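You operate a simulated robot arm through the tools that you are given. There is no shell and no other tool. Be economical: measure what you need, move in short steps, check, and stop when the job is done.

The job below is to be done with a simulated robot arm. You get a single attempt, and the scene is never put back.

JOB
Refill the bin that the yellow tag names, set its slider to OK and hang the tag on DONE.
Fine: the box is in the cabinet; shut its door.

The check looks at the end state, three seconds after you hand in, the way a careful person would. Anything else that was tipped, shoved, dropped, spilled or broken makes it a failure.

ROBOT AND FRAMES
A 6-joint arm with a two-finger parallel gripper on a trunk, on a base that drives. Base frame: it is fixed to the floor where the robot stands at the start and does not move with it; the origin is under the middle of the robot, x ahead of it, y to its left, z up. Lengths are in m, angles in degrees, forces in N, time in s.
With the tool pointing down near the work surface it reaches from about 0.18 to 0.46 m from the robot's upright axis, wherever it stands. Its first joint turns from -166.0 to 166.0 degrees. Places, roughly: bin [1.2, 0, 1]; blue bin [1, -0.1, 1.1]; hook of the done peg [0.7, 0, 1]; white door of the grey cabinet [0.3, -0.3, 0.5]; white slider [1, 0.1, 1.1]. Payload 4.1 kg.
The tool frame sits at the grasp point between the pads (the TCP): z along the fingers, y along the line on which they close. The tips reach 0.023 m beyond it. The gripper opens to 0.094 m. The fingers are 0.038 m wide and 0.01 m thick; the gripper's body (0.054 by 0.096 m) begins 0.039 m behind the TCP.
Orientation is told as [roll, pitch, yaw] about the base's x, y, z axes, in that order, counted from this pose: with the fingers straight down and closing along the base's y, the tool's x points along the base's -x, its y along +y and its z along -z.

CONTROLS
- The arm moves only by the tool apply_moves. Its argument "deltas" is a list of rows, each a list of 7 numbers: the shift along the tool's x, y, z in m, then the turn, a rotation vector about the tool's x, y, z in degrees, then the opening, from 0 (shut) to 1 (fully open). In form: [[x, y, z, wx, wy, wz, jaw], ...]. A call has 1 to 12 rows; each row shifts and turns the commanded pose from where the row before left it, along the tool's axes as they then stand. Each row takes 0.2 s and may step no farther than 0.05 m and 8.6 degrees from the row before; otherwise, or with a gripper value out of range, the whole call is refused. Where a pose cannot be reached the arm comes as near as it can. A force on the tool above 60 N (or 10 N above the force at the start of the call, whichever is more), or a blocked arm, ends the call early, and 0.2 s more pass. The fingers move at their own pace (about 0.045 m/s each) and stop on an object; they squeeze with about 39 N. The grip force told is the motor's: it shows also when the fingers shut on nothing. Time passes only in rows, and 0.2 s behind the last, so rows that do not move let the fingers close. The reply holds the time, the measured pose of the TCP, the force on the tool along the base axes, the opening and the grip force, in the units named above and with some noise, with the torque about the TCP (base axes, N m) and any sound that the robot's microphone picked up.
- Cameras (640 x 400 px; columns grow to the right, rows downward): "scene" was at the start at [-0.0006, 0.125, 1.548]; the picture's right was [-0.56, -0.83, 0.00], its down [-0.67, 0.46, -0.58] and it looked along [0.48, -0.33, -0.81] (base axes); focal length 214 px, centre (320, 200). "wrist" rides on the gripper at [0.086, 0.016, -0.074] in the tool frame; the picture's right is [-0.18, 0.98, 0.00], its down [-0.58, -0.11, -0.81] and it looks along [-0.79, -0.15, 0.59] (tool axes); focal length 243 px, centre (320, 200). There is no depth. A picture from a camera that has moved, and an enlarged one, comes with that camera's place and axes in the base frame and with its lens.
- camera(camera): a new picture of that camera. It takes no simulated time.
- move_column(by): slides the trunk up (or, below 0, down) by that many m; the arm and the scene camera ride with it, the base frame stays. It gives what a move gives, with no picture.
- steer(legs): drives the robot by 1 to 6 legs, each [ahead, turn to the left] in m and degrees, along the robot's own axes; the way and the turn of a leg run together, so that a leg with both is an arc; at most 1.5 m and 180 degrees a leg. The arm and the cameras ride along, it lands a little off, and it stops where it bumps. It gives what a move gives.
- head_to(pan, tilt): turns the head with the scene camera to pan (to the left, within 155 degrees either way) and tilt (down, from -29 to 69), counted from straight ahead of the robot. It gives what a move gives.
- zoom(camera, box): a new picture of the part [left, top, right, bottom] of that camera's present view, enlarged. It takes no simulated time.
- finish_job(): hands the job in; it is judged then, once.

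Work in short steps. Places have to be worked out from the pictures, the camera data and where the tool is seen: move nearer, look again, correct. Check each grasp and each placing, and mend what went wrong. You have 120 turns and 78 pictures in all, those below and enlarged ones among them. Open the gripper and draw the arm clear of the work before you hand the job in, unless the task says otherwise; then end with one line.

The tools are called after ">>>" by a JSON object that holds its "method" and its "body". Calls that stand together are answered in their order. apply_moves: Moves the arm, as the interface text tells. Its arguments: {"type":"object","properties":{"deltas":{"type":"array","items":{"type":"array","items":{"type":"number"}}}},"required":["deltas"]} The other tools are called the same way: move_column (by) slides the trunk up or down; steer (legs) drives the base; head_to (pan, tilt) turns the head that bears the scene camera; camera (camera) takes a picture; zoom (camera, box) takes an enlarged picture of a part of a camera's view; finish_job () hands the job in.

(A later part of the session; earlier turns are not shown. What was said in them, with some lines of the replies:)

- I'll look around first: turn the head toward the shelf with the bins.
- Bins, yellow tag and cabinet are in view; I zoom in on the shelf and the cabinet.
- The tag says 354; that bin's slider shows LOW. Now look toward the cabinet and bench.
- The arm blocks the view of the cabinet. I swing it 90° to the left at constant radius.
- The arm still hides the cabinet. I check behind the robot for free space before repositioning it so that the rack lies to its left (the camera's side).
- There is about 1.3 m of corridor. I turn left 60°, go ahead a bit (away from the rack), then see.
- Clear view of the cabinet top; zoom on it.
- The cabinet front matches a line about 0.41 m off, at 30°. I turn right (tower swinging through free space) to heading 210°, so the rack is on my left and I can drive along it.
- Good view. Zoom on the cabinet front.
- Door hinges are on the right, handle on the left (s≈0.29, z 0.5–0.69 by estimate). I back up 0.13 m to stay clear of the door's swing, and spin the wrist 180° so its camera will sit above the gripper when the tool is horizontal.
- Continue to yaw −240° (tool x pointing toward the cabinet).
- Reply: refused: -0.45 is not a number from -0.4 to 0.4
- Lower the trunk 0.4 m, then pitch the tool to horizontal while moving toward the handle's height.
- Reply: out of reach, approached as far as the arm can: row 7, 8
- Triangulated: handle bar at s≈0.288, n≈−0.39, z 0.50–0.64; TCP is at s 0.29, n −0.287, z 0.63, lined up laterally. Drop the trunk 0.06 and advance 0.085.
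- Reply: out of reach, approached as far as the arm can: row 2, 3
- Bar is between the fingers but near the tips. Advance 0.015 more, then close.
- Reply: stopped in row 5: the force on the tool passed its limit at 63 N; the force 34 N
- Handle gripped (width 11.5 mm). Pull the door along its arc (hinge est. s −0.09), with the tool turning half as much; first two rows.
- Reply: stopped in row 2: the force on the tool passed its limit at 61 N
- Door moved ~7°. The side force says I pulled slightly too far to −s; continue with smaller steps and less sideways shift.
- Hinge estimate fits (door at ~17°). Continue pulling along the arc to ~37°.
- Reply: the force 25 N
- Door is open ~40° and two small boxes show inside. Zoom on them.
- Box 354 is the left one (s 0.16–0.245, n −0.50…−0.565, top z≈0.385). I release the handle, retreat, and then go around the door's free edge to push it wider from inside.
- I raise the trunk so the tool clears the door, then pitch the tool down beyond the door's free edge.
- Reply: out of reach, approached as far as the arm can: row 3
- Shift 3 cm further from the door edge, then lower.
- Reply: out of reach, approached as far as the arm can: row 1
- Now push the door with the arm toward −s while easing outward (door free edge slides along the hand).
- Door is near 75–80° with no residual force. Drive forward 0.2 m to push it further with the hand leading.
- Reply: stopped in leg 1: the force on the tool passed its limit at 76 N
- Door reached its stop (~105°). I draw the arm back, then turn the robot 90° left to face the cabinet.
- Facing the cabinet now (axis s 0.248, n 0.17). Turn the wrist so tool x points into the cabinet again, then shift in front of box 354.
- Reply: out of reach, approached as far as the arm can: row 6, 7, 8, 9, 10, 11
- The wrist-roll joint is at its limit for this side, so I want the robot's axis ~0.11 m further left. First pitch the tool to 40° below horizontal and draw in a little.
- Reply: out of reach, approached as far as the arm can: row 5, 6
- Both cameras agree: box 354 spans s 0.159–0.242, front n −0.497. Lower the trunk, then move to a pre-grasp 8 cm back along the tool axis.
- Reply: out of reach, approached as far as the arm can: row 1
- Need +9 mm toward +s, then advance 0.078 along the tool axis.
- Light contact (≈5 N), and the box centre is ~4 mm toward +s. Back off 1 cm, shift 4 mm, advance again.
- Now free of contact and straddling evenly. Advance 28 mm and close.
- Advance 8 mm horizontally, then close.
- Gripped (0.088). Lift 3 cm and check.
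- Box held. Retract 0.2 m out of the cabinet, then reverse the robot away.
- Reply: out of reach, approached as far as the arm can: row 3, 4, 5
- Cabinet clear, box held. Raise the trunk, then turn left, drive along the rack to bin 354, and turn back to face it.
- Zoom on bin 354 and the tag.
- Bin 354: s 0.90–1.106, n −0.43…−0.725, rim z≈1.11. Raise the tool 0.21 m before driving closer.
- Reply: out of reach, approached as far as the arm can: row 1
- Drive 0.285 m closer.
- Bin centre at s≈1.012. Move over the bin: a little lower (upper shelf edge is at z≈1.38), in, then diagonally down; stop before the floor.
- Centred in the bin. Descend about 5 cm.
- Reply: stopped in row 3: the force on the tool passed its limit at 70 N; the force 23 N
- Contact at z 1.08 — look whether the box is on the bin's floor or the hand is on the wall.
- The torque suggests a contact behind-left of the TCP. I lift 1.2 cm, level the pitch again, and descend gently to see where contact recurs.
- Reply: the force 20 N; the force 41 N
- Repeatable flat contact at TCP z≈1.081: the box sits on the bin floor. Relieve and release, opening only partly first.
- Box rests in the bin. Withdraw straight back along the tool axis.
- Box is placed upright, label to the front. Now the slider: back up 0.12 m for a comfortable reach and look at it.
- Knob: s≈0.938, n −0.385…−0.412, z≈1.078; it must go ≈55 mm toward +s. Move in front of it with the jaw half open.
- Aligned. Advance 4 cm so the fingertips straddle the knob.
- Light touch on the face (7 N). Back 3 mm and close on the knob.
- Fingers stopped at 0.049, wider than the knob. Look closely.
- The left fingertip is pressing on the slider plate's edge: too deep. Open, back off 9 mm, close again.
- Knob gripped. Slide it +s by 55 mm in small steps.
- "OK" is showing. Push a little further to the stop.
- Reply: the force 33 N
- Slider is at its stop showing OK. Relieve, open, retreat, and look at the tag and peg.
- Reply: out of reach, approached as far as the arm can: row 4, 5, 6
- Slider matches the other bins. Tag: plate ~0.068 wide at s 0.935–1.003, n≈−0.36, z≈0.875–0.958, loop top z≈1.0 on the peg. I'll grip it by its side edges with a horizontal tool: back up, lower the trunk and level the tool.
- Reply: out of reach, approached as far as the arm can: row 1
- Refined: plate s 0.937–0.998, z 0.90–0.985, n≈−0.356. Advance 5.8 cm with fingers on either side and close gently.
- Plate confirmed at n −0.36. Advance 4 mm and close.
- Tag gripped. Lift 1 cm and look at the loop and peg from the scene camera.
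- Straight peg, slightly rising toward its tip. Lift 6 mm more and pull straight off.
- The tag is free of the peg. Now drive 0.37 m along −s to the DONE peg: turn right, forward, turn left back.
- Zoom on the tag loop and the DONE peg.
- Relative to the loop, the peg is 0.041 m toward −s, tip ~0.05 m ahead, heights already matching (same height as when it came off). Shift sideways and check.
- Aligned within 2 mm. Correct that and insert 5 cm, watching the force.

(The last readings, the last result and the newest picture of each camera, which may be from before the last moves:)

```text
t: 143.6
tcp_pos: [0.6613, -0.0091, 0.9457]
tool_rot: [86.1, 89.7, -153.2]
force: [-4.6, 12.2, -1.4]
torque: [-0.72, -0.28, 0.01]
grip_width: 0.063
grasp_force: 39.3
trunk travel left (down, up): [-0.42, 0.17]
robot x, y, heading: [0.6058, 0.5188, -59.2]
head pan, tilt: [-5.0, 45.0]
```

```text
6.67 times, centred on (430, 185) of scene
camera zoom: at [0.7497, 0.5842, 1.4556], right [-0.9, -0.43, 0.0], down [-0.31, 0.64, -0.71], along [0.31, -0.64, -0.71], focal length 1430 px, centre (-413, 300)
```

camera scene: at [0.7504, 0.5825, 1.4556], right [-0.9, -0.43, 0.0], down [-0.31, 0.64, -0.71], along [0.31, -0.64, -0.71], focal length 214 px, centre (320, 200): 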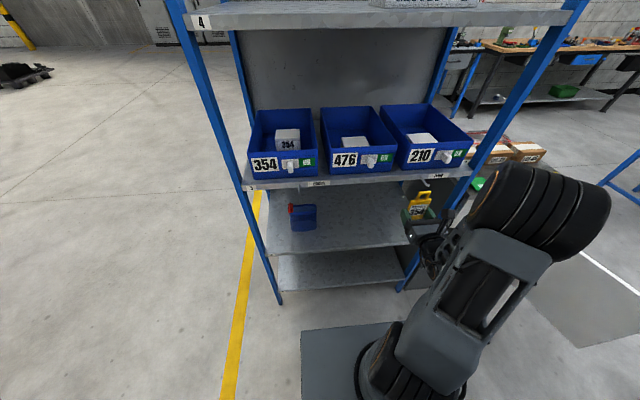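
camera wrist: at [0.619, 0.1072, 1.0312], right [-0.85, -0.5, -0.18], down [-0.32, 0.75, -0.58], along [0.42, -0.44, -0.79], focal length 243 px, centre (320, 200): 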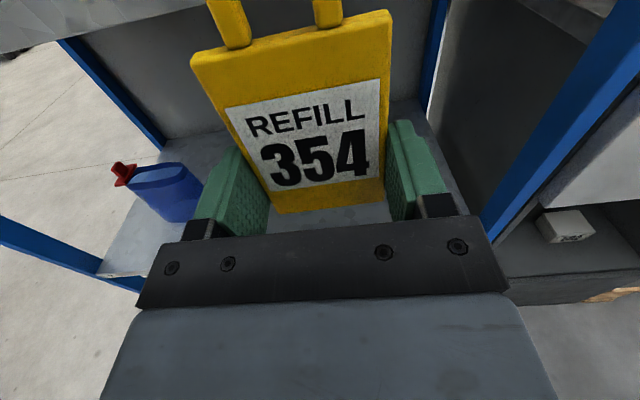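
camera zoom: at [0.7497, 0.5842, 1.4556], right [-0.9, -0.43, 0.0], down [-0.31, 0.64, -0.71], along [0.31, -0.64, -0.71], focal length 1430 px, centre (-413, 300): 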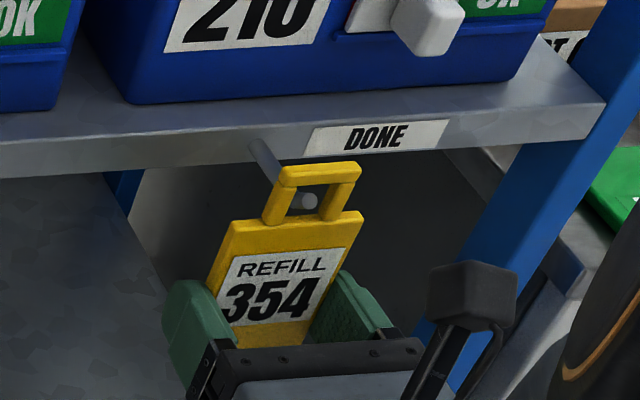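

13 N resistance, with the contact ~6 cm above the TCP: the peg tip meets the plate's top edge, so the tag is slightly high. Back off, lower 7 mm, advance again.

>>> {"method": "apply_moves", "body": {"deltas": [[0, 0, -0.012, 0, 0, 0, 0.3], [-0.007, 0, 0, 0, 0, 0, 0.3], [0, 0, 0.012, 0, 0, 0, 0.3], [0, 0, 0.008, 0, 0, 0, 0.3]]}}

>>> {"method": "zoom", "body": {"camera": "scene", "box": [390, 155, 470, 215]}}

```text
t: 144.6
tcp_pos: [0.6654, -0.018, 0.9369]
tool_rot: [76.2, 89.7, -163.3]
force: [0.1, -0.3, 0.6]
torque: [0.0, -0.01, 0.01]
grip_width: 0.063
grasp_force: 39.2
trunk travel left (down, up): [-0.42, 0.17]
robot x, y, heading: [0.6009, 0.5215, -59.1]
head pan, tilt: [-5.0, 45.0]
```

```text
6.67 times, centred on (430, 185) of scene
camera zoom: at [0.7504, 0.5825, 1.4556], right [-0.9, -0.43, 0.0], down [-0.31, 0.64, -0.71], along [0.31, -0.64, -0.71], focal length 1430 px, centre (-413, 300)
```

zoom: 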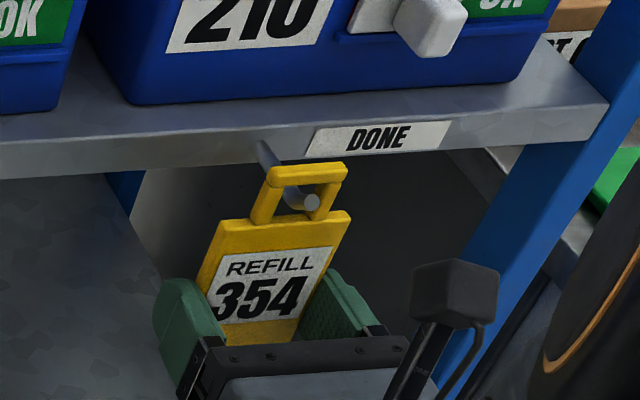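

The peg passes through the loop now without force. Go 16 mm further.

>>> {"method": "apply_moves", "body": {"deltas": [[0, 0.002, 0.008, 0, 0, 0, 0.3], [0, 0, 0.008, 0, 0, 0, 0.3]]}}

>>> {"method": "zoom", "body": {"camera": "scene", "box": [390, 155, 470, 215]}}

```text
t: 145.2
tcp_pos: [0.6721, -0.0323, 0.9377]
tool_rot: [75.7, 89.7, -163.9]
force: [-0.1, -0.3, -0.1]
torque: [0.03, 0.0, -0.01]
grip_width: 0.0626
grasp_force: 39.0
trunk travel left (down, up): [-0.42, 0.17]
robot x, y, heading: [0.603, 0.5149, -59.4]
head pan, tilt: [-5.0, 45.0]
```

```text
6.67 times, centred on (430, 185) of scene
camera zoom: at [0.7504, 0.5825, 1.4556], right [-0.9, -0.43, 0.0], down [-0.31, 0.64, -0.71], along [0.31, -0.64, -0.71], focal length 1430 px, centre (-413, 300)
```

zoom: 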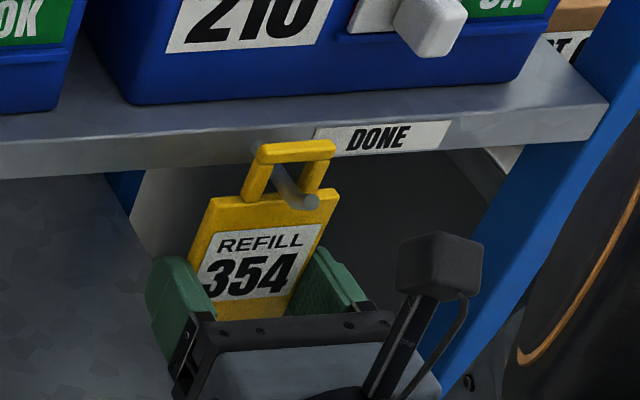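

Tag is well onto the peg. Lower it ~9 mm until the loop bears on the peg, then open.

>>> {"method": "apply_moves", "body": {"deltas": [[-0.005, 0, 0, 0, 0, 0, 0.3], [-0.004, 0, 0, 0, 0, 0, 0.3], [0, 0, 0, 0, 0, 0, 0.3]]}}

```text
t: 146.0
tcp_pos: [0.6723, -0.0327, 0.9293]
tool_rot: [83.5, 89.7, -155.9]
force: [-0.3, -0.4, 0.4]
torque: [-0.01, 0.0, -0.01]
grip_width: 0.063
grasp_force: 39.1
trunk travel left (down, up): [-0.42, 0.17]
robot x, y, heading: [0.6017, 0.5181, -59.1]
head pan, tilt: [-5.0, 45.0]
```

>>> {"method": "apply_moves", "body": {"deltas": [[-0.003, 0, 0, 0, 0, 0, 0.3], [0, 0, 0, 0, 0, 0, 0.3]]}}

```text
t: 146.6
tcp_pos: [0.6721, -0.0335, 0.9292]
tool_rot: [121.9, 89.5, -117.5]
force: [2.2, -3.0, 19.3]
torque: [0.17, 0.01, 0.0]
grip_width: 0.0627
grasp_force: 38.9
trunk travel left (down, up): [-0.42, 0.17]
robot x, y, heading: [0.6038, 0.5195, -59.1]
head pan, tilt: [-5.0, 45.0]
```

The loop now bears on the peg (19 N upward). Ease 1.5 mm up and open slowly to the full width.

>>> {"method": "apply_moves", "body": {"deltas": [[0.0025, 0, 0, 0, 0, 0, 0.3], [0, 0, 0, 0, 0, 0, 0.75], [0, 0, 0, 0, 0, 0, 1], [0, 0, 0, 0, 0, 0, 1], [0, 0, 0, 0, 0, 0, 1]]}}

>>> {"method": "zoom", "body": {"camera": "scene", "box": [390, 155, 470, 215]}}

```text
t: 147.8
tcp_pos: [0.6726, -0.0327, 0.9285]
tool_rot: [74.5, 89.7, -164.9]
force: [0.5, 0.3, -1.0]
torque: [0.02, 0.01, 0.01]
grip_width: 0.0941
grasp_force: 0.0
trunk travel left (down, up): [-0.42, 0.17]
robot x, y, heading: [0.6045, 0.5195, -59.5]
head pan, tilt: [-5.0, 45.0]
```

```text
6.67 times, centred on (430, 185) of scene
camera zoom: at [0.7504, 0.5825, 1.4556], right [-0.9, -0.43, 0.0], down [-0.31, 0.64, -0.71], along [0.31, -0.64, -0.71], focal length 1430 px, centre (-413, 300)
```

zoom: 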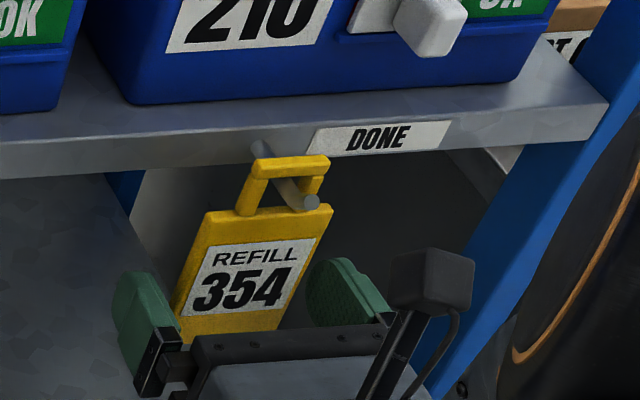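

Tag hangs on DONE. Retreat, back the robot up 0.17 m and bring the tool to pointing down, ready for the door.

>>> {"method": "apply_moves", "body": {"deltas": [[0, 0, -0.03, 0, 0, 0, 1], [0, 0, -0.04, 0, 0, 0, 1]]}}

>>> {"method": "steer", "body": {"legs": [[-0.18, 0]]}}

>>> {"method": "apply_moves", "body": {"deltas": [[0, 0, 0, 0, -8.2, 0, 0.3], [0, 0, 0, 0, -8.2, 0, 0], [0, 0, 0, 0, -8.2, 0, 0], [0, 0, 0, 0, -8.2, 0, 0], [0, 0, 0, 0, -8.2, 0, 0], [0, 0, 0, 0, -8.2, 0, 0], [0, 0, 0, 0, -8.2, 0, 0], [0, 0, 0, 0, -8.2, 0, 0], [0, 0, 0, 0, -8.2, 0, 0], [0, 0, 0, 0, -8.2, 0, 0], [0, 0, 0, 0, -8, 0, 0]]}}

>>> {"method": "zoom", "body": {"camera": "scene", "box": [300, 100, 500, 230]}}

```text
t: 148.4
tcp_pos: [0.6362, 0.0267, 0.9292]
tool_rot: [77.7, 89.7, -161.8]
force: [-0.6, 0.3, 0.2]
torque: [0.01, 0.02, 0.03]
grip_width: 0.094
grasp_force: 0.2
trunk travel left (down, up): [-0.42, 0.17]
robot x, y, heading: [0.6045, 0.5192, -59.3]
head pan, tilt: [-5.0, 45.0]
```

```text
t: 149.9
tcp_pos: [0.548, 0.1785, 0.9291]
tool_rot: [75.7, 89.7, -163.5]
force: [0.9, -0.2, 0.1]
torque: [0.04, 0.03, -0.02]
grip_width: 0.0938
grasp_force: 0.0
trunk travel left (down, up): [-0.42, 0.17]
robot x, y, heading: [0.515, 0.6717, -59.1]
head pan, tilt: [-5.0, 45.0]
```

```text
t: 152.3
tcp_pos: [0.5471, 0.1787, 0.9283]
tool_rot: [0.4, -0.2, 120.7]
force: [0.3, 0.3, 0.5]
torque: [-0.01, 0.01, 0.0]
grip_width: 0.0
grasp_force: 38.3
trunk travel left (down, up): [-0.42, 0.17]
robot x, y, heading: [0.5146, 0.672, -59.1]
head pan, tilt: [-5.0, 45.0]
```

```text
3.08 times, centred on (400, 165) of scene
camera zoom: at [0.6594, 0.735, 1.4556], right [-0.9, -0.44, 0.0], down [-0.31, 0.64, -0.71], along [0.31, -0.64, -0.71], focal length 660 px, centre (74, 308)
```

zoom: 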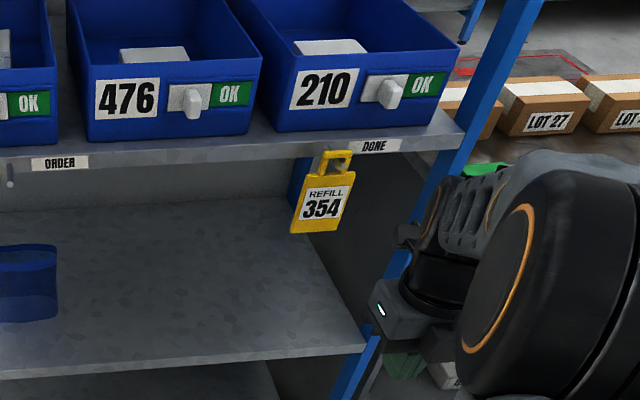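

Tag hangs properly on DONE. Draw the arm in, lower the trunk, and drive along the rack past the open door.

>>> {"method": "apply_moves", "body": {"deltas": [[-0.03, 0, 0, 0, 0, 0, 0], [-0.03, 0, 0, 0, 0, 0, 0]]}}

>>> {"method": "move_column", "body": {"by": -0.32}}

>>> {"method": "steer", "body": {"legs": [[0, -90.9], [0.88, 0]]}}

>>> {"method": "head_to", "body": {"pan": 65, "tilt": 45}}

>>> {"method": "camera", "body": {"camera": "scene"}}

```text
t: 152.9
tcp_pos: [0.5181, 0.2311, 0.9282]
tool_rot: [0.3, -0.1, 120.7]
force: [0.3, 0.0, 1.1]
torque: [-0.01, 0.02, 0.0]
grip_width: 0.0
grasp_force: 38.8
trunk travel left (down, up): [-0.42, 0.17]
robot x, y, heading: [0.5116, 0.6718, -59.1]
head pan, tilt: [-5.0, 45.0]
```

```text
t: 156.0
tcp_pos: [0.5177, 0.2324, 0.6103]
tool_rot: [0.3, -0.1, 120.7]
force: [0.4, -0.7, 0.4]
torque: [0.04, 0.0, -0.03]
grip_width: 0.0002
grasp_force: 39.5
trunk travel left (down, up): [-0.1, 0.49]
robot x, y, heading: [0.5113, 0.6683, -58.9]
head pan, tilt: [-5.0, 45.0]
```

```text
t: 164.6
tcp_pos: [-0.697, 0.2311, 0.6079]
tool_rot: [0.4, -0.1, 29.8]
force: [0.6, -0.1, -0.4]
torque: [0.04, 0.02, 0.0]
grip_width: 0.0
grasp_force: 39.3
trunk travel left (down, up): [-0.1, 0.49]
robot x, y, heading: [-0.2546, 0.2274, -150.0]
head pan, tilt: [-5.0, 45.0]
```

```text
t: 166.0
tcp_pos: [-0.6974, 0.2323, 0.6094]
tool_rot: [0.3, 0.0, 29.8]
force: [0.0, 0.7, 0.2]
torque: [0.0, -0.02, 0.02]
grip_width: 0.0001
grasp_force: 39.1
trunk travel left (down, up): [-0.1, 0.49]
robot x, y, heading: [-0.2536, 0.2289, -150.0]
head pan, tilt: [65.0, 45.0]
```

```text
8 pictures are left
camera scene: at [-0.1149, 0.0337, 1.1356], right [-1.0, -0.09, 0.0], down [-0.06, 0.7, -0.71], along [0.06, -0.7, -0.71], focal length 214 px, centre (320, 200)
```

scene: 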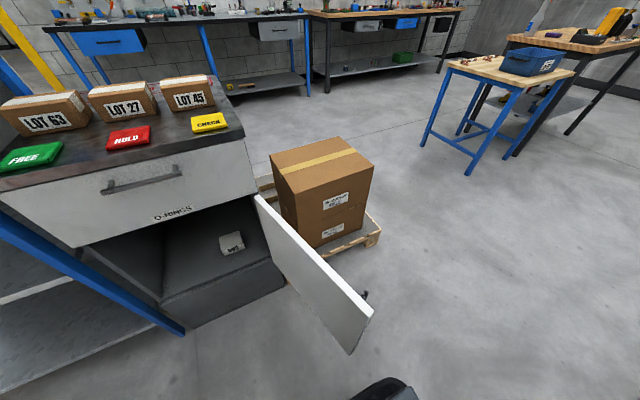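

Door edge at about (s −0.226, n 0.01), outer face on the far side. Swing the arm left about the robot's axis to come behind the door (first 12 of 15 rows).

>>> {"method": "apply_moves", "body": {"deltas": [[0.0222, -0.0434, 0, 0, 0, -6.3, 0], [0.0222, -0.0434, 0, 0, 0, -6.3, 0], [0.0222, -0.0434, 0, 0, 0, -6.3, 0], [0.0222, -0.0434, 0, 0, 0, -6.3, 0], [0.0222, -0.0434, 0, 0, 0, -6.3, 0], [0.0222, -0.0434, 0, 0, 0, -6.3, 0], [0.0222, -0.0434, 0, 0, 0, -6.3, 0], [0.0222, -0.0434, 0, 0, 0, -6.3, 0], [0.0222, -0.0434, 0, 0, 0, -6.3, 0], [0.0222, -0.0434, 0, 0, 0, -6.3, 0], [0.0222, -0.0434, 0, 0, 0, -6.3, 0], [0.0222, -0.0434, 0, 0, 0, -6.3, 0]]}}

>>> {"method": "camera", "body": {"camera": "scene"}}

```text
t: 168.6
tcp_pos: [-0.3669, -0.1988, 0.6086]
tool_rot: [0.0, -0.4, 105.4]
force: [0.1, 0.5, 0.2]
torque: [-0.03, 0.0, -0.01]
grip_width: 0.0
grasp_force: 38.8
trunk travel left (down, up): [-0.1, 0.49]
robot x, y, heading: [-0.2598, 0.23, -150.0]
head pan, tilt: [65.0, 45.0]
```

```text
7 pictures are left
camera scene: at [-0.115, 0.0337, 1.1356], right [-1.0, -0.09, 0.0], down [-0.06, 0.7, -0.71], along [0.06, -0.7, -0.71], focal length 214 px, centre (320, 200)
```

scene: 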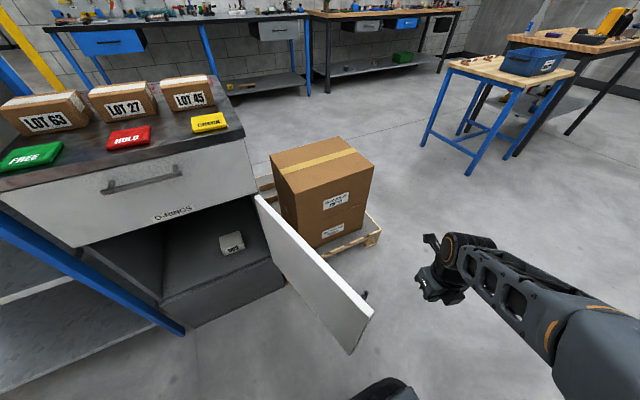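

Hand is on the far side. Raise the trunk 7 cm so that only the fingers (not the camera) overlap the door's height, then sweep on, pushing the door toward closed.

>>> {"method": "move_column", "body": {"by": 0.065}}

>>> {"method": "apply_moves", "body": {"deltas": [[0.0222, -0.0434, 0, 0, 0, -6.3, 0], [0.0222, -0.0434, 0, 0, 0, -6.3, 0], [0.0222, -0.0434, 0, 0, 0, -6.3, 0], [0.0222, -0.0434, 0, 0, 0, -6.3, 0], [0.0222, -0.0434, 0, 0, 0, -6.3, 0], [0.0222, -0.0434, 0, 0, 0, -6.3, 0], [0.0222, -0.0434, 0, 0, 0, -6.3, 0], [0.0222, -0.0434, 0, 0, 0, -6.3, 0], [0.0222, -0.0434, 0, 0, 0, -6.3, 0], [0.0222, -0.0434, 0, 0, 0, -6.3, 0]]}}

>>> {"method": "camera", "body": {"camera": "scene"}}

```text
t: 169.6
tcp_pos: [-0.3677, -0.1989, 0.6736]
tool_rot: [0.0, -0.3, 105.3]
force: [-0.6, 0.1, -1.3]
torque: [-0.02, -0.02, 0.03]
grip_width: 0.0
grasp_force: 39.1
trunk travel left (down, up): [-0.165, 0.425]
robot x, y, heading: [-0.2584, 0.2303, -149.8]
head pan, tilt: [65.0, 45.0]
```

```text
t: 171.9
tcp_pos: [0.0266, -0.1284, 0.6828]
tool_rot: [0.3, 0.9, 158.4]
force: [-0.1, 0.7, 0.3]
torque: [-0.03, 0.05, -0.01]
grip_width: 0.0
grasp_force: 39.0
trunk travel left (down, up): [-0.165, 0.425]
robot x, y, heading: [-0.2589, 0.2302, -149.7]
head pan, tilt: [65.0, 45.0]
stopped in row 10: the arm was blocked; the commanded pose is now the measured one
```

```text
6 pictures are left
camera scene: at [-0.1148, 0.0335, 1.2005], right [-1.0, -0.09, 0.0], down [-0.06, 0.7, -0.71], along [0.06, -0.7, -0.71], focal length 214 px, centre (320, 200)
```

scene: 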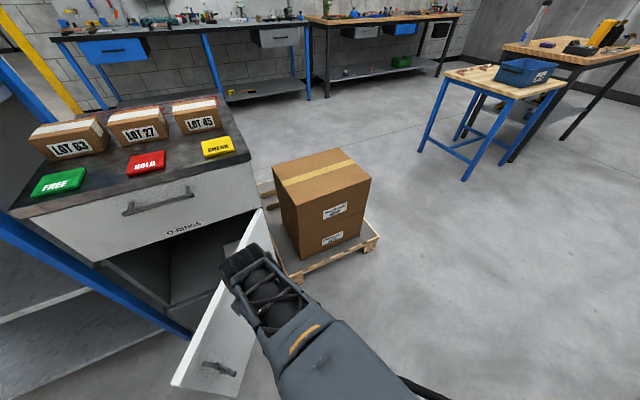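

Door is pushed to about 65° and its handle side now faces outward. Swing the arm back clear, raise the trunk, drive back and turn to face the cabinet.

>>> {"method": "apply_moves", "body": {"deltas": [[-0.0268, 0.0408, 0, 0, 0, 6.3, 0], [-0.0268, 0.0408, 0, 0, 0, 6.3, 0], [-0.0268, 0.0408, 0, 0, 0, 6.3, 0], [-0.0268, 0.0408, 0, 0, 0, 6.3, 0], [-0.0268, 0.0408, 0, 0, 0, 6.3, 0], [-0.0268, 0.0408, 0, 0, 0, 6.3, 0], [-0.0268, 0.0408, 0, 0, 0, 6.3, 0], [-0.0268, 0.0408, 0, 0, 0, 6.3, 0], [-0.0268, 0.0408, 0, 0, 0, 6.3, 0], [-0.0268, 0.0408, 0, 0, 0, 6.3, 0], [-0.0268, 0.0408, 0, 0, 0, 6.3, 0], [-0.0268, 0.0408, 0, 0, 0, 6.3, 0]]}}

>>> {"method": "move_column", "body": {"by": 0.2}}

>>> {"method": "steer", "body": {"legs": [[-0.46, 0]]}}

```text
t: 174.5
tcp_pos: [-0.5154, -0.1341, 0.6747]
tool_rot: [-0.8, 0.4, 82.9]
force: [0.1, -0.3, -0.6]
torque: [-0.02, 0.02, 0.01]
grip_width: 0.0
grasp_force: 39.7
trunk travel left (down, up): [-0.165, 0.425]
robot x, y, heading: [-0.2566, 0.2273, -150.3]
head pan, tilt: [65.0, 45.0]
```

```text
t: 176.7
tcp_pos: [-0.5157, -0.1346, 0.8746]
tool_rot: [-0.8, 0.4, 83.0]
force: [0.5, 0.6, 0.2]
torque: [0.03, 0.02, 0.0]
grip_width: 0.0
grasp_force: 39.2
trunk travel left (down, up): [-0.365, 0.225]
robot x, y, heading: [-0.2531, 0.2318, -150.0]
head pan, tilt: [65.0, 45.0]
```

```text
t: 179.5
tcp_pos: [-0.1089, 0.1004, 0.8752]
tool_rot: [-0.8, 0.4, 83.1]
force: [0.4, 0.1, -0.1]
torque: [0.0, 0.02, 0.02]
grip_width: 0.0
grasp_force: 39.0
trunk travel left (down, up): [-0.365, 0.225]
robot x, y, heading: [0.1491, 0.4676, -150.0]
head pan, tilt: [65.0, 45.0]
```

Turn left to face the cabinet, then swing the arm a bit to the right so the tool can be levelled.

>>> {"method": "steer", "body": {"legs": [[0, 90]]}}

>>> {"method": "apply_moves", "body": {"deltas": [[-0.0255, 0.0421, 0, 0, 0, 6.3, 0], [-0.0255, 0.0421, 0, 0, 0, 6.3, 0], [-0.0255, 0.0421, 0, 0, 0, 6.3, 0], [-0.0255, 0.0421, 0, 0, 0, 6.3, 0], [-0.0255, 0.0421, 0, 0, 0, 6.3, 0], [-0.0255, 0.0421, 0, 0, 0, 6.3, 0], [-0.0255, 0.0421, 0, 0, 0, 6.3, 0]]}}

>>> {"method": "head_to", "body": {"pan": -15, "tilt": 50}}

```text
t: 183.8
tcp_pos: [0.5173, 0.211, 0.8745]
tool_rot: [-0.8, 0.4, 173.8]
force: [-0.6, 0.2, 0.7]
torque: [-0.01, 0.02, 0.03]
grip_width: 0.0
grasp_force: 38.4
trunk travel left (down, up): [-0.365, 0.225]
robot x, y, heading: [0.1494, 0.4667, -59.5]
head pan, tilt: [65.0, 45.0]
```

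```text
t: 185.4
tcp_pos: [0.2359, 0.0232, 0.8699]
tool_rot: [-0.9, -0.4, 129.7]
force: [-0.3, 0.1, 0.3]
torque: [0.0, -0.02, -0.01]
grip_width: 0.0
grasp_force: 39.1
trunk travel left (down, up): [-0.365, 0.225]
robot x, y, heading: [0.1499, 0.4656, -59.1]
head pan, tilt: [65.0, 45.0]
```

```text
t: 186.9
tcp_pos: [0.2369, 0.0223, 0.869]
tool_rot: [-0.9, -0.3, 129.8]
force: [-0.7, 0.1, -1.1]
torque: [0.01, 0.01, -0.03]
grip_width: 0.0
grasp_force: 39.0
trunk travel left (down, up): [-0.365, 0.225]
robot x, y, heading: [0.1493, 0.466, -59.1]
head pan, tilt: [-15.0, 50.0]
```

Level the tool (yaw correction, then pitch up), high above the door.

>>> {"method": "apply_moves", "body": {"deltas": [[0, 0.02, 0, 0, 0, 4.9, 0], [0, 0.02, 0, 0, 0, 4.9, 0], [0, 0.01, 0, 0, 8.2, 0, 0], [0, 0.01, 0, 0, 8.2, 0, 0], [0, 0.01, 0, 0, 8.2, 0, 0], [0, 0.01, 0, 0, 8.2, 0, 0], [0, 0.01, 0, 0, 8.2, 0, 0], [0, 0.01, 0, 0, 8.2, 0, 0], [0, 0.01, 0, 0, 8.2, 0, 0], [0, 0.01, 0, 0, 8.2, 0, 0], [0, 0.01, 0, 0, 8.2, 0, 0], [0, 0.01, 0, 0, 8.2, 0, 0]]}}

>>> {"method": "apply_moves", "body": {"deltas": [[0, 0.03, 0, 0, 8, 0, 0], [0, 0.03, 0, 0, 0, 0, 0], [0, 0.03, 0, 0, 0, 0, 0]]}}

>>> {"method": "camera", "body": {"camera": "scene"}}

```text
t: 189.5
tcp_pos: [0.1181, -0.0485, 0.8676]
tool_rot: [-5.5, 81.7, 114.6]
force: [0.2, -0.2, 0.2]
torque: [-0.02, 0.0, 0.0]
grip_width: 0.0003
grasp_force: 39.0
trunk travel left (down, up): [-0.365, 0.225]
robot x, y, heading: [0.1497, 0.4649, -58.9]
head pan, tilt: [-15.0, 50.0]
```

```text
t: 190.3
tcp_pos: [0.0394, -0.0955, 0.868]
tool_rot: [-62.0, 89.2, 58.2]
force: [0.1, 0.5, -0.1]
torque: [0.01, 0.01, 0.0]
grip_width: 0.0002
grasp_force: 38.9
trunk travel left (down, up): [-0.365, 0.225]
robot x, y, heading: [0.1508, 0.4637, -59.2]
head pan, tilt: [-15.0, 50.0]
```

```text
5 pictures are left
camera scene: at [0.2826, 0.527, 1.3937], right [-0.96, -0.27, 0.0], down [-0.21, 0.74, -0.64], along [0.18, -0.62, -0.77], focal length 214 px, centre (320, 200)
```

scene: 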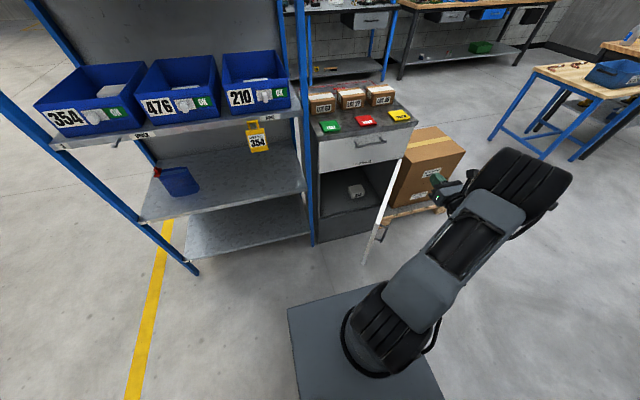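

Door is at ~52°. Drive 0.07 m closer, then lower the trunk in front of the door's outer face.

>>> {"method": "steer", "body": {"legs": [[0.07, 0]]}}

>>> {"method": "move_column", "body": {"by": -0.25}}

>>> {"method": "apply_moves", "body": {"deltas": [[0, -0.04, -0.005, 0, 0, 0, 0], [0, -0.04, 0.01, 0, 0, 0, 0], [0, -0.03, 0.03, 0, 0, 0, 0], [0, -0.025, 0.03, 0, 0, 0, 0], [0, -0.025, 0.03, 0, 0, 0, 0]]}}

```text
t: 191.3
tcp_pos: [0.0765, -0.1557, 0.8675]
tool_rot: [-61.7, 89.1, 58.2]
force: [-0.6, 0.3, 0.5]
torque: [-0.01, 0.01, 0.02]
grip_width: 0.0002
grasp_force: 39.2
trunk travel left (down, up): [-0.365, 0.225]
robot x, y, heading: [0.1857, 0.4032, -58.9]
head pan, tilt: [-15.0, 50.0]
```

```text
t: 193.9
tcp_pos: [0.0762, -0.1565, 0.6185]
tool_rot: [-61.3, 89.1, 58.8]
force: [-0.4, -0.2, -0.5]
torque: [-0.04, 0.02, 0.03]
grip_width: 0.0
grasp_force: 39.3
trunk travel left (down, up): [-0.115, 0.475]
robot x, y, heading: [0.1835, 0.4054, -59.4]
head pan, tilt: [-15.0, 50.0]
```

```text
t: 195.1
tcp_pos: [0.2632, -0.1578, 0.6181]
tool_rot: [-62.2, 89.1, 57.8]
force: [0.6, -0.3, -0.3]
torque: [0.03, 0.0, 0.0]
grip_width: 0.0
grasp_force: 39.0
trunk travel left (down, up): [-0.115, 0.475]
robot x, y, heading: [0.1863, 0.4051, -58.9]
head pan, tilt: [-15.0, 50.0]
```

No force yet, the door follows (~28°). Drive forward 0.11 m to push it nearly shut.

>>> {"method": "steer", "body": {"legs": [[0.11, 0]]}}

>>> {"method": "camera", "body": {"camera": "scene"}}

```text
t: 196.3
tcp_pos: [0.3215, -0.2554, 0.6182]
tool_rot: [-61.4, 89.0, 58.8]
force: [0.3, -0.3, -0.1]
torque: [0.01, 0.01, -0.01]
grip_width: 0.0001
grasp_force: 38.8
trunk travel left (down, up): [-0.115, 0.475]
robot x, y, heading: [0.2458, 0.3083, -59.0]
head pan, tilt: [-15.0, 50.0]
```

```text
4 pictures are left
camera scene: at [0.3763, 0.3705, 1.1437], right [-0.96, -0.27, 0.0], down [-0.21, 0.74, -0.64], along [0.18, -0.62, -0.77], focal length 214 px, centre (320, 200)
```

scene: 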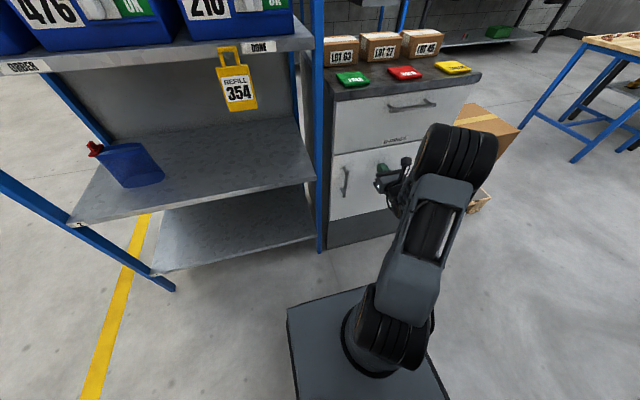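

Nearly shut. Press on with the arm until there is resistance.

>>> {"method": "apply_moves", "body": {"deltas": [[0, -0.03, 0.0, 0, 0, 0, 0], [0, -0.02, 0.005, 0, 0, 0, 0], [0, 0, 0.008, 0, 0, 0, 0], [0, 0, 0.008, 0, 0, 0, 0], [0, 0, 0.006, 0, 0, 0, 0]]}}

```text
t: 197.2
tcp_pos: [0.3697, -0.2377, 0.6202]
tool_rot: [-60.9, 89.1, 59.2]
force: [-9.9, 26.6, 11.7]
torque: [-0.71, -0.35, 0.28]
grip_width: 0.0002
grasp_force: 39.1
trunk travel left (down, up): [-0.115, 0.475]
robot x, y, heading: [0.2412, 0.309, -59.3]
head pan, tilt: [-15.0, 50.0]
stopped in row 4: the force on the tool passed its limit at 73 N (the readings are from after the stop); the commanded pose is now the measured one
```

73 N resistance at tip n≈−0.414: the door is shut against the cabinet. Verify with a zoom, after backing off.

>>> {"method": "apply_moves", "body": {"deltas": [[0, 0, -0.02, 0, 0, 0, 0], [0, 0, -0.04, 0, 0, 0, 0], [0, 0, -0.04, 0, 0, 0, 0.3]]}}

>>> {"method": "steer", "body": {"legs": [[-0.2, 0]]}}

>>> {"method": "zoom", "body": {"camera": "scene", "box": [280, 60, 440, 200]}}

```text
t: 198.0
tcp_pos: [0.319, -0.1531, 0.6193]
tool_rot: [-48.4, 88.8, 71.5]
force: [-0.6, -0.3, -0.7]
torque: [0.0, -0.01, -0.03]
grip_width: 0.0282
grasp_force: 0.1
trunk travel left (down, up): [-0.115, 0.475]
robot x, y, heading: [0.2486, 0.3132, -59.2]
head pan, tilt: [-15.0, 50.0]
```

```text
t: 199.6
tcp_pos: [0.2182, 0.0188, 0.6183]
tool_rot: [-49.9, 88.8, 69.9]
force: [-0.2, -0.8, 0.1]
torque: [-0.01, 0.02, -0.01]
grip_width: 0.0283
grasp_force: 0.1
trunk travel left (down, up): [-0.115, 0.475]
robot x, y, heading: [0.141, 0.4795, -59.1]
head pan, tilt: [-15.0, 50.0]
```

```text
2.86 times, centred on (360, 130) of scene
camera zoom: at [0.2739, 0.5418, 1.1437], right [-0.96, -0.27, 0.0], down [-0.21, 0.74, -0.64], along [0.18, -0.62, -0.77], focal length 613 px, centre (206, 400)
```

zoom: 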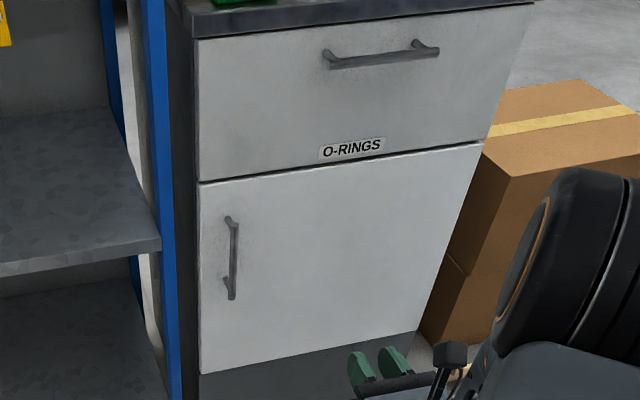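

Door is flush and shut. Final look at the rack.

>>> {"method": "head_to", "body": {"pan": 15, "tilt": 25}}

>>> {"method": "camera", "body": {"camera": "scene"}}

```text
t: 200.6
tcp_pos: [0.2183, 0.0181, 0.6189]
tool_rot: [-49.8, 88.7, 70.0]
force: [-0.9, 0.0, -0.4]
torque: [-0.01, 0.02, 0.03]
grip_width: 0.0281
grasp_force: 0.1
trunk travel left (down, up): [-0.115, 0.475]
robot x, y, heading: [0.1416, 0.4819, -58.8]
head pan, tilt: [15.0, 25.0]
```

```text
2 pictures are left
camera scene: at [0.3189, 0.5517, 1.1811], right [-0.7, -0.72, 0.0], down [-0.3, 0.29, -0.91], along [0.65, -0.63, -0.42], focal length 214 px, centre (320, 200)
```

scene: 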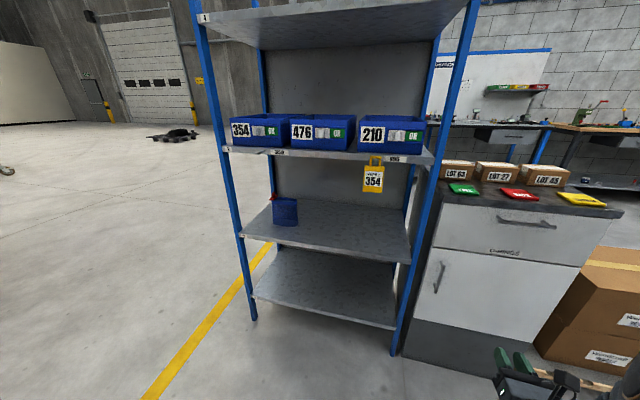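

Everything is in place: sliders on OK, tag on DONE, door shut. I open the gripper and hand in.

>>> {"method": "apply_moves", "body": {"deltas": [[0, 0, 0, 0, 0, 0, 1], [0, 0, 0, 0, 0, 0, 1], [0, 0, 0, 0, 0, 0, 1]]}}

>>> {"method": "finish_job", "body": {}}

```text
t: 201.4
tcp_pos: [0.2173, 0.0185, 0.6179]
tool_rot: [-49.8, 88.7, 70.1]
force: [0.1, -0.3, 0.2]
torque: [0.01, 0.02, -0.01]
grip_width: 0.0942
grasp_force: 0.2
trunk travel left (down, up): [-0.115, 0.475]
robot x, y, heading: [0.1435, 0.4807, -59.2]
head pan, tilt: [15.0, 25.0]
```

```text
The job is handed in.
```

The job is handed in: the 354 box from the cabinet is in bin 354, that bin's slider is on OK, the tag hangs on DONE, and the cabinet door is shut.
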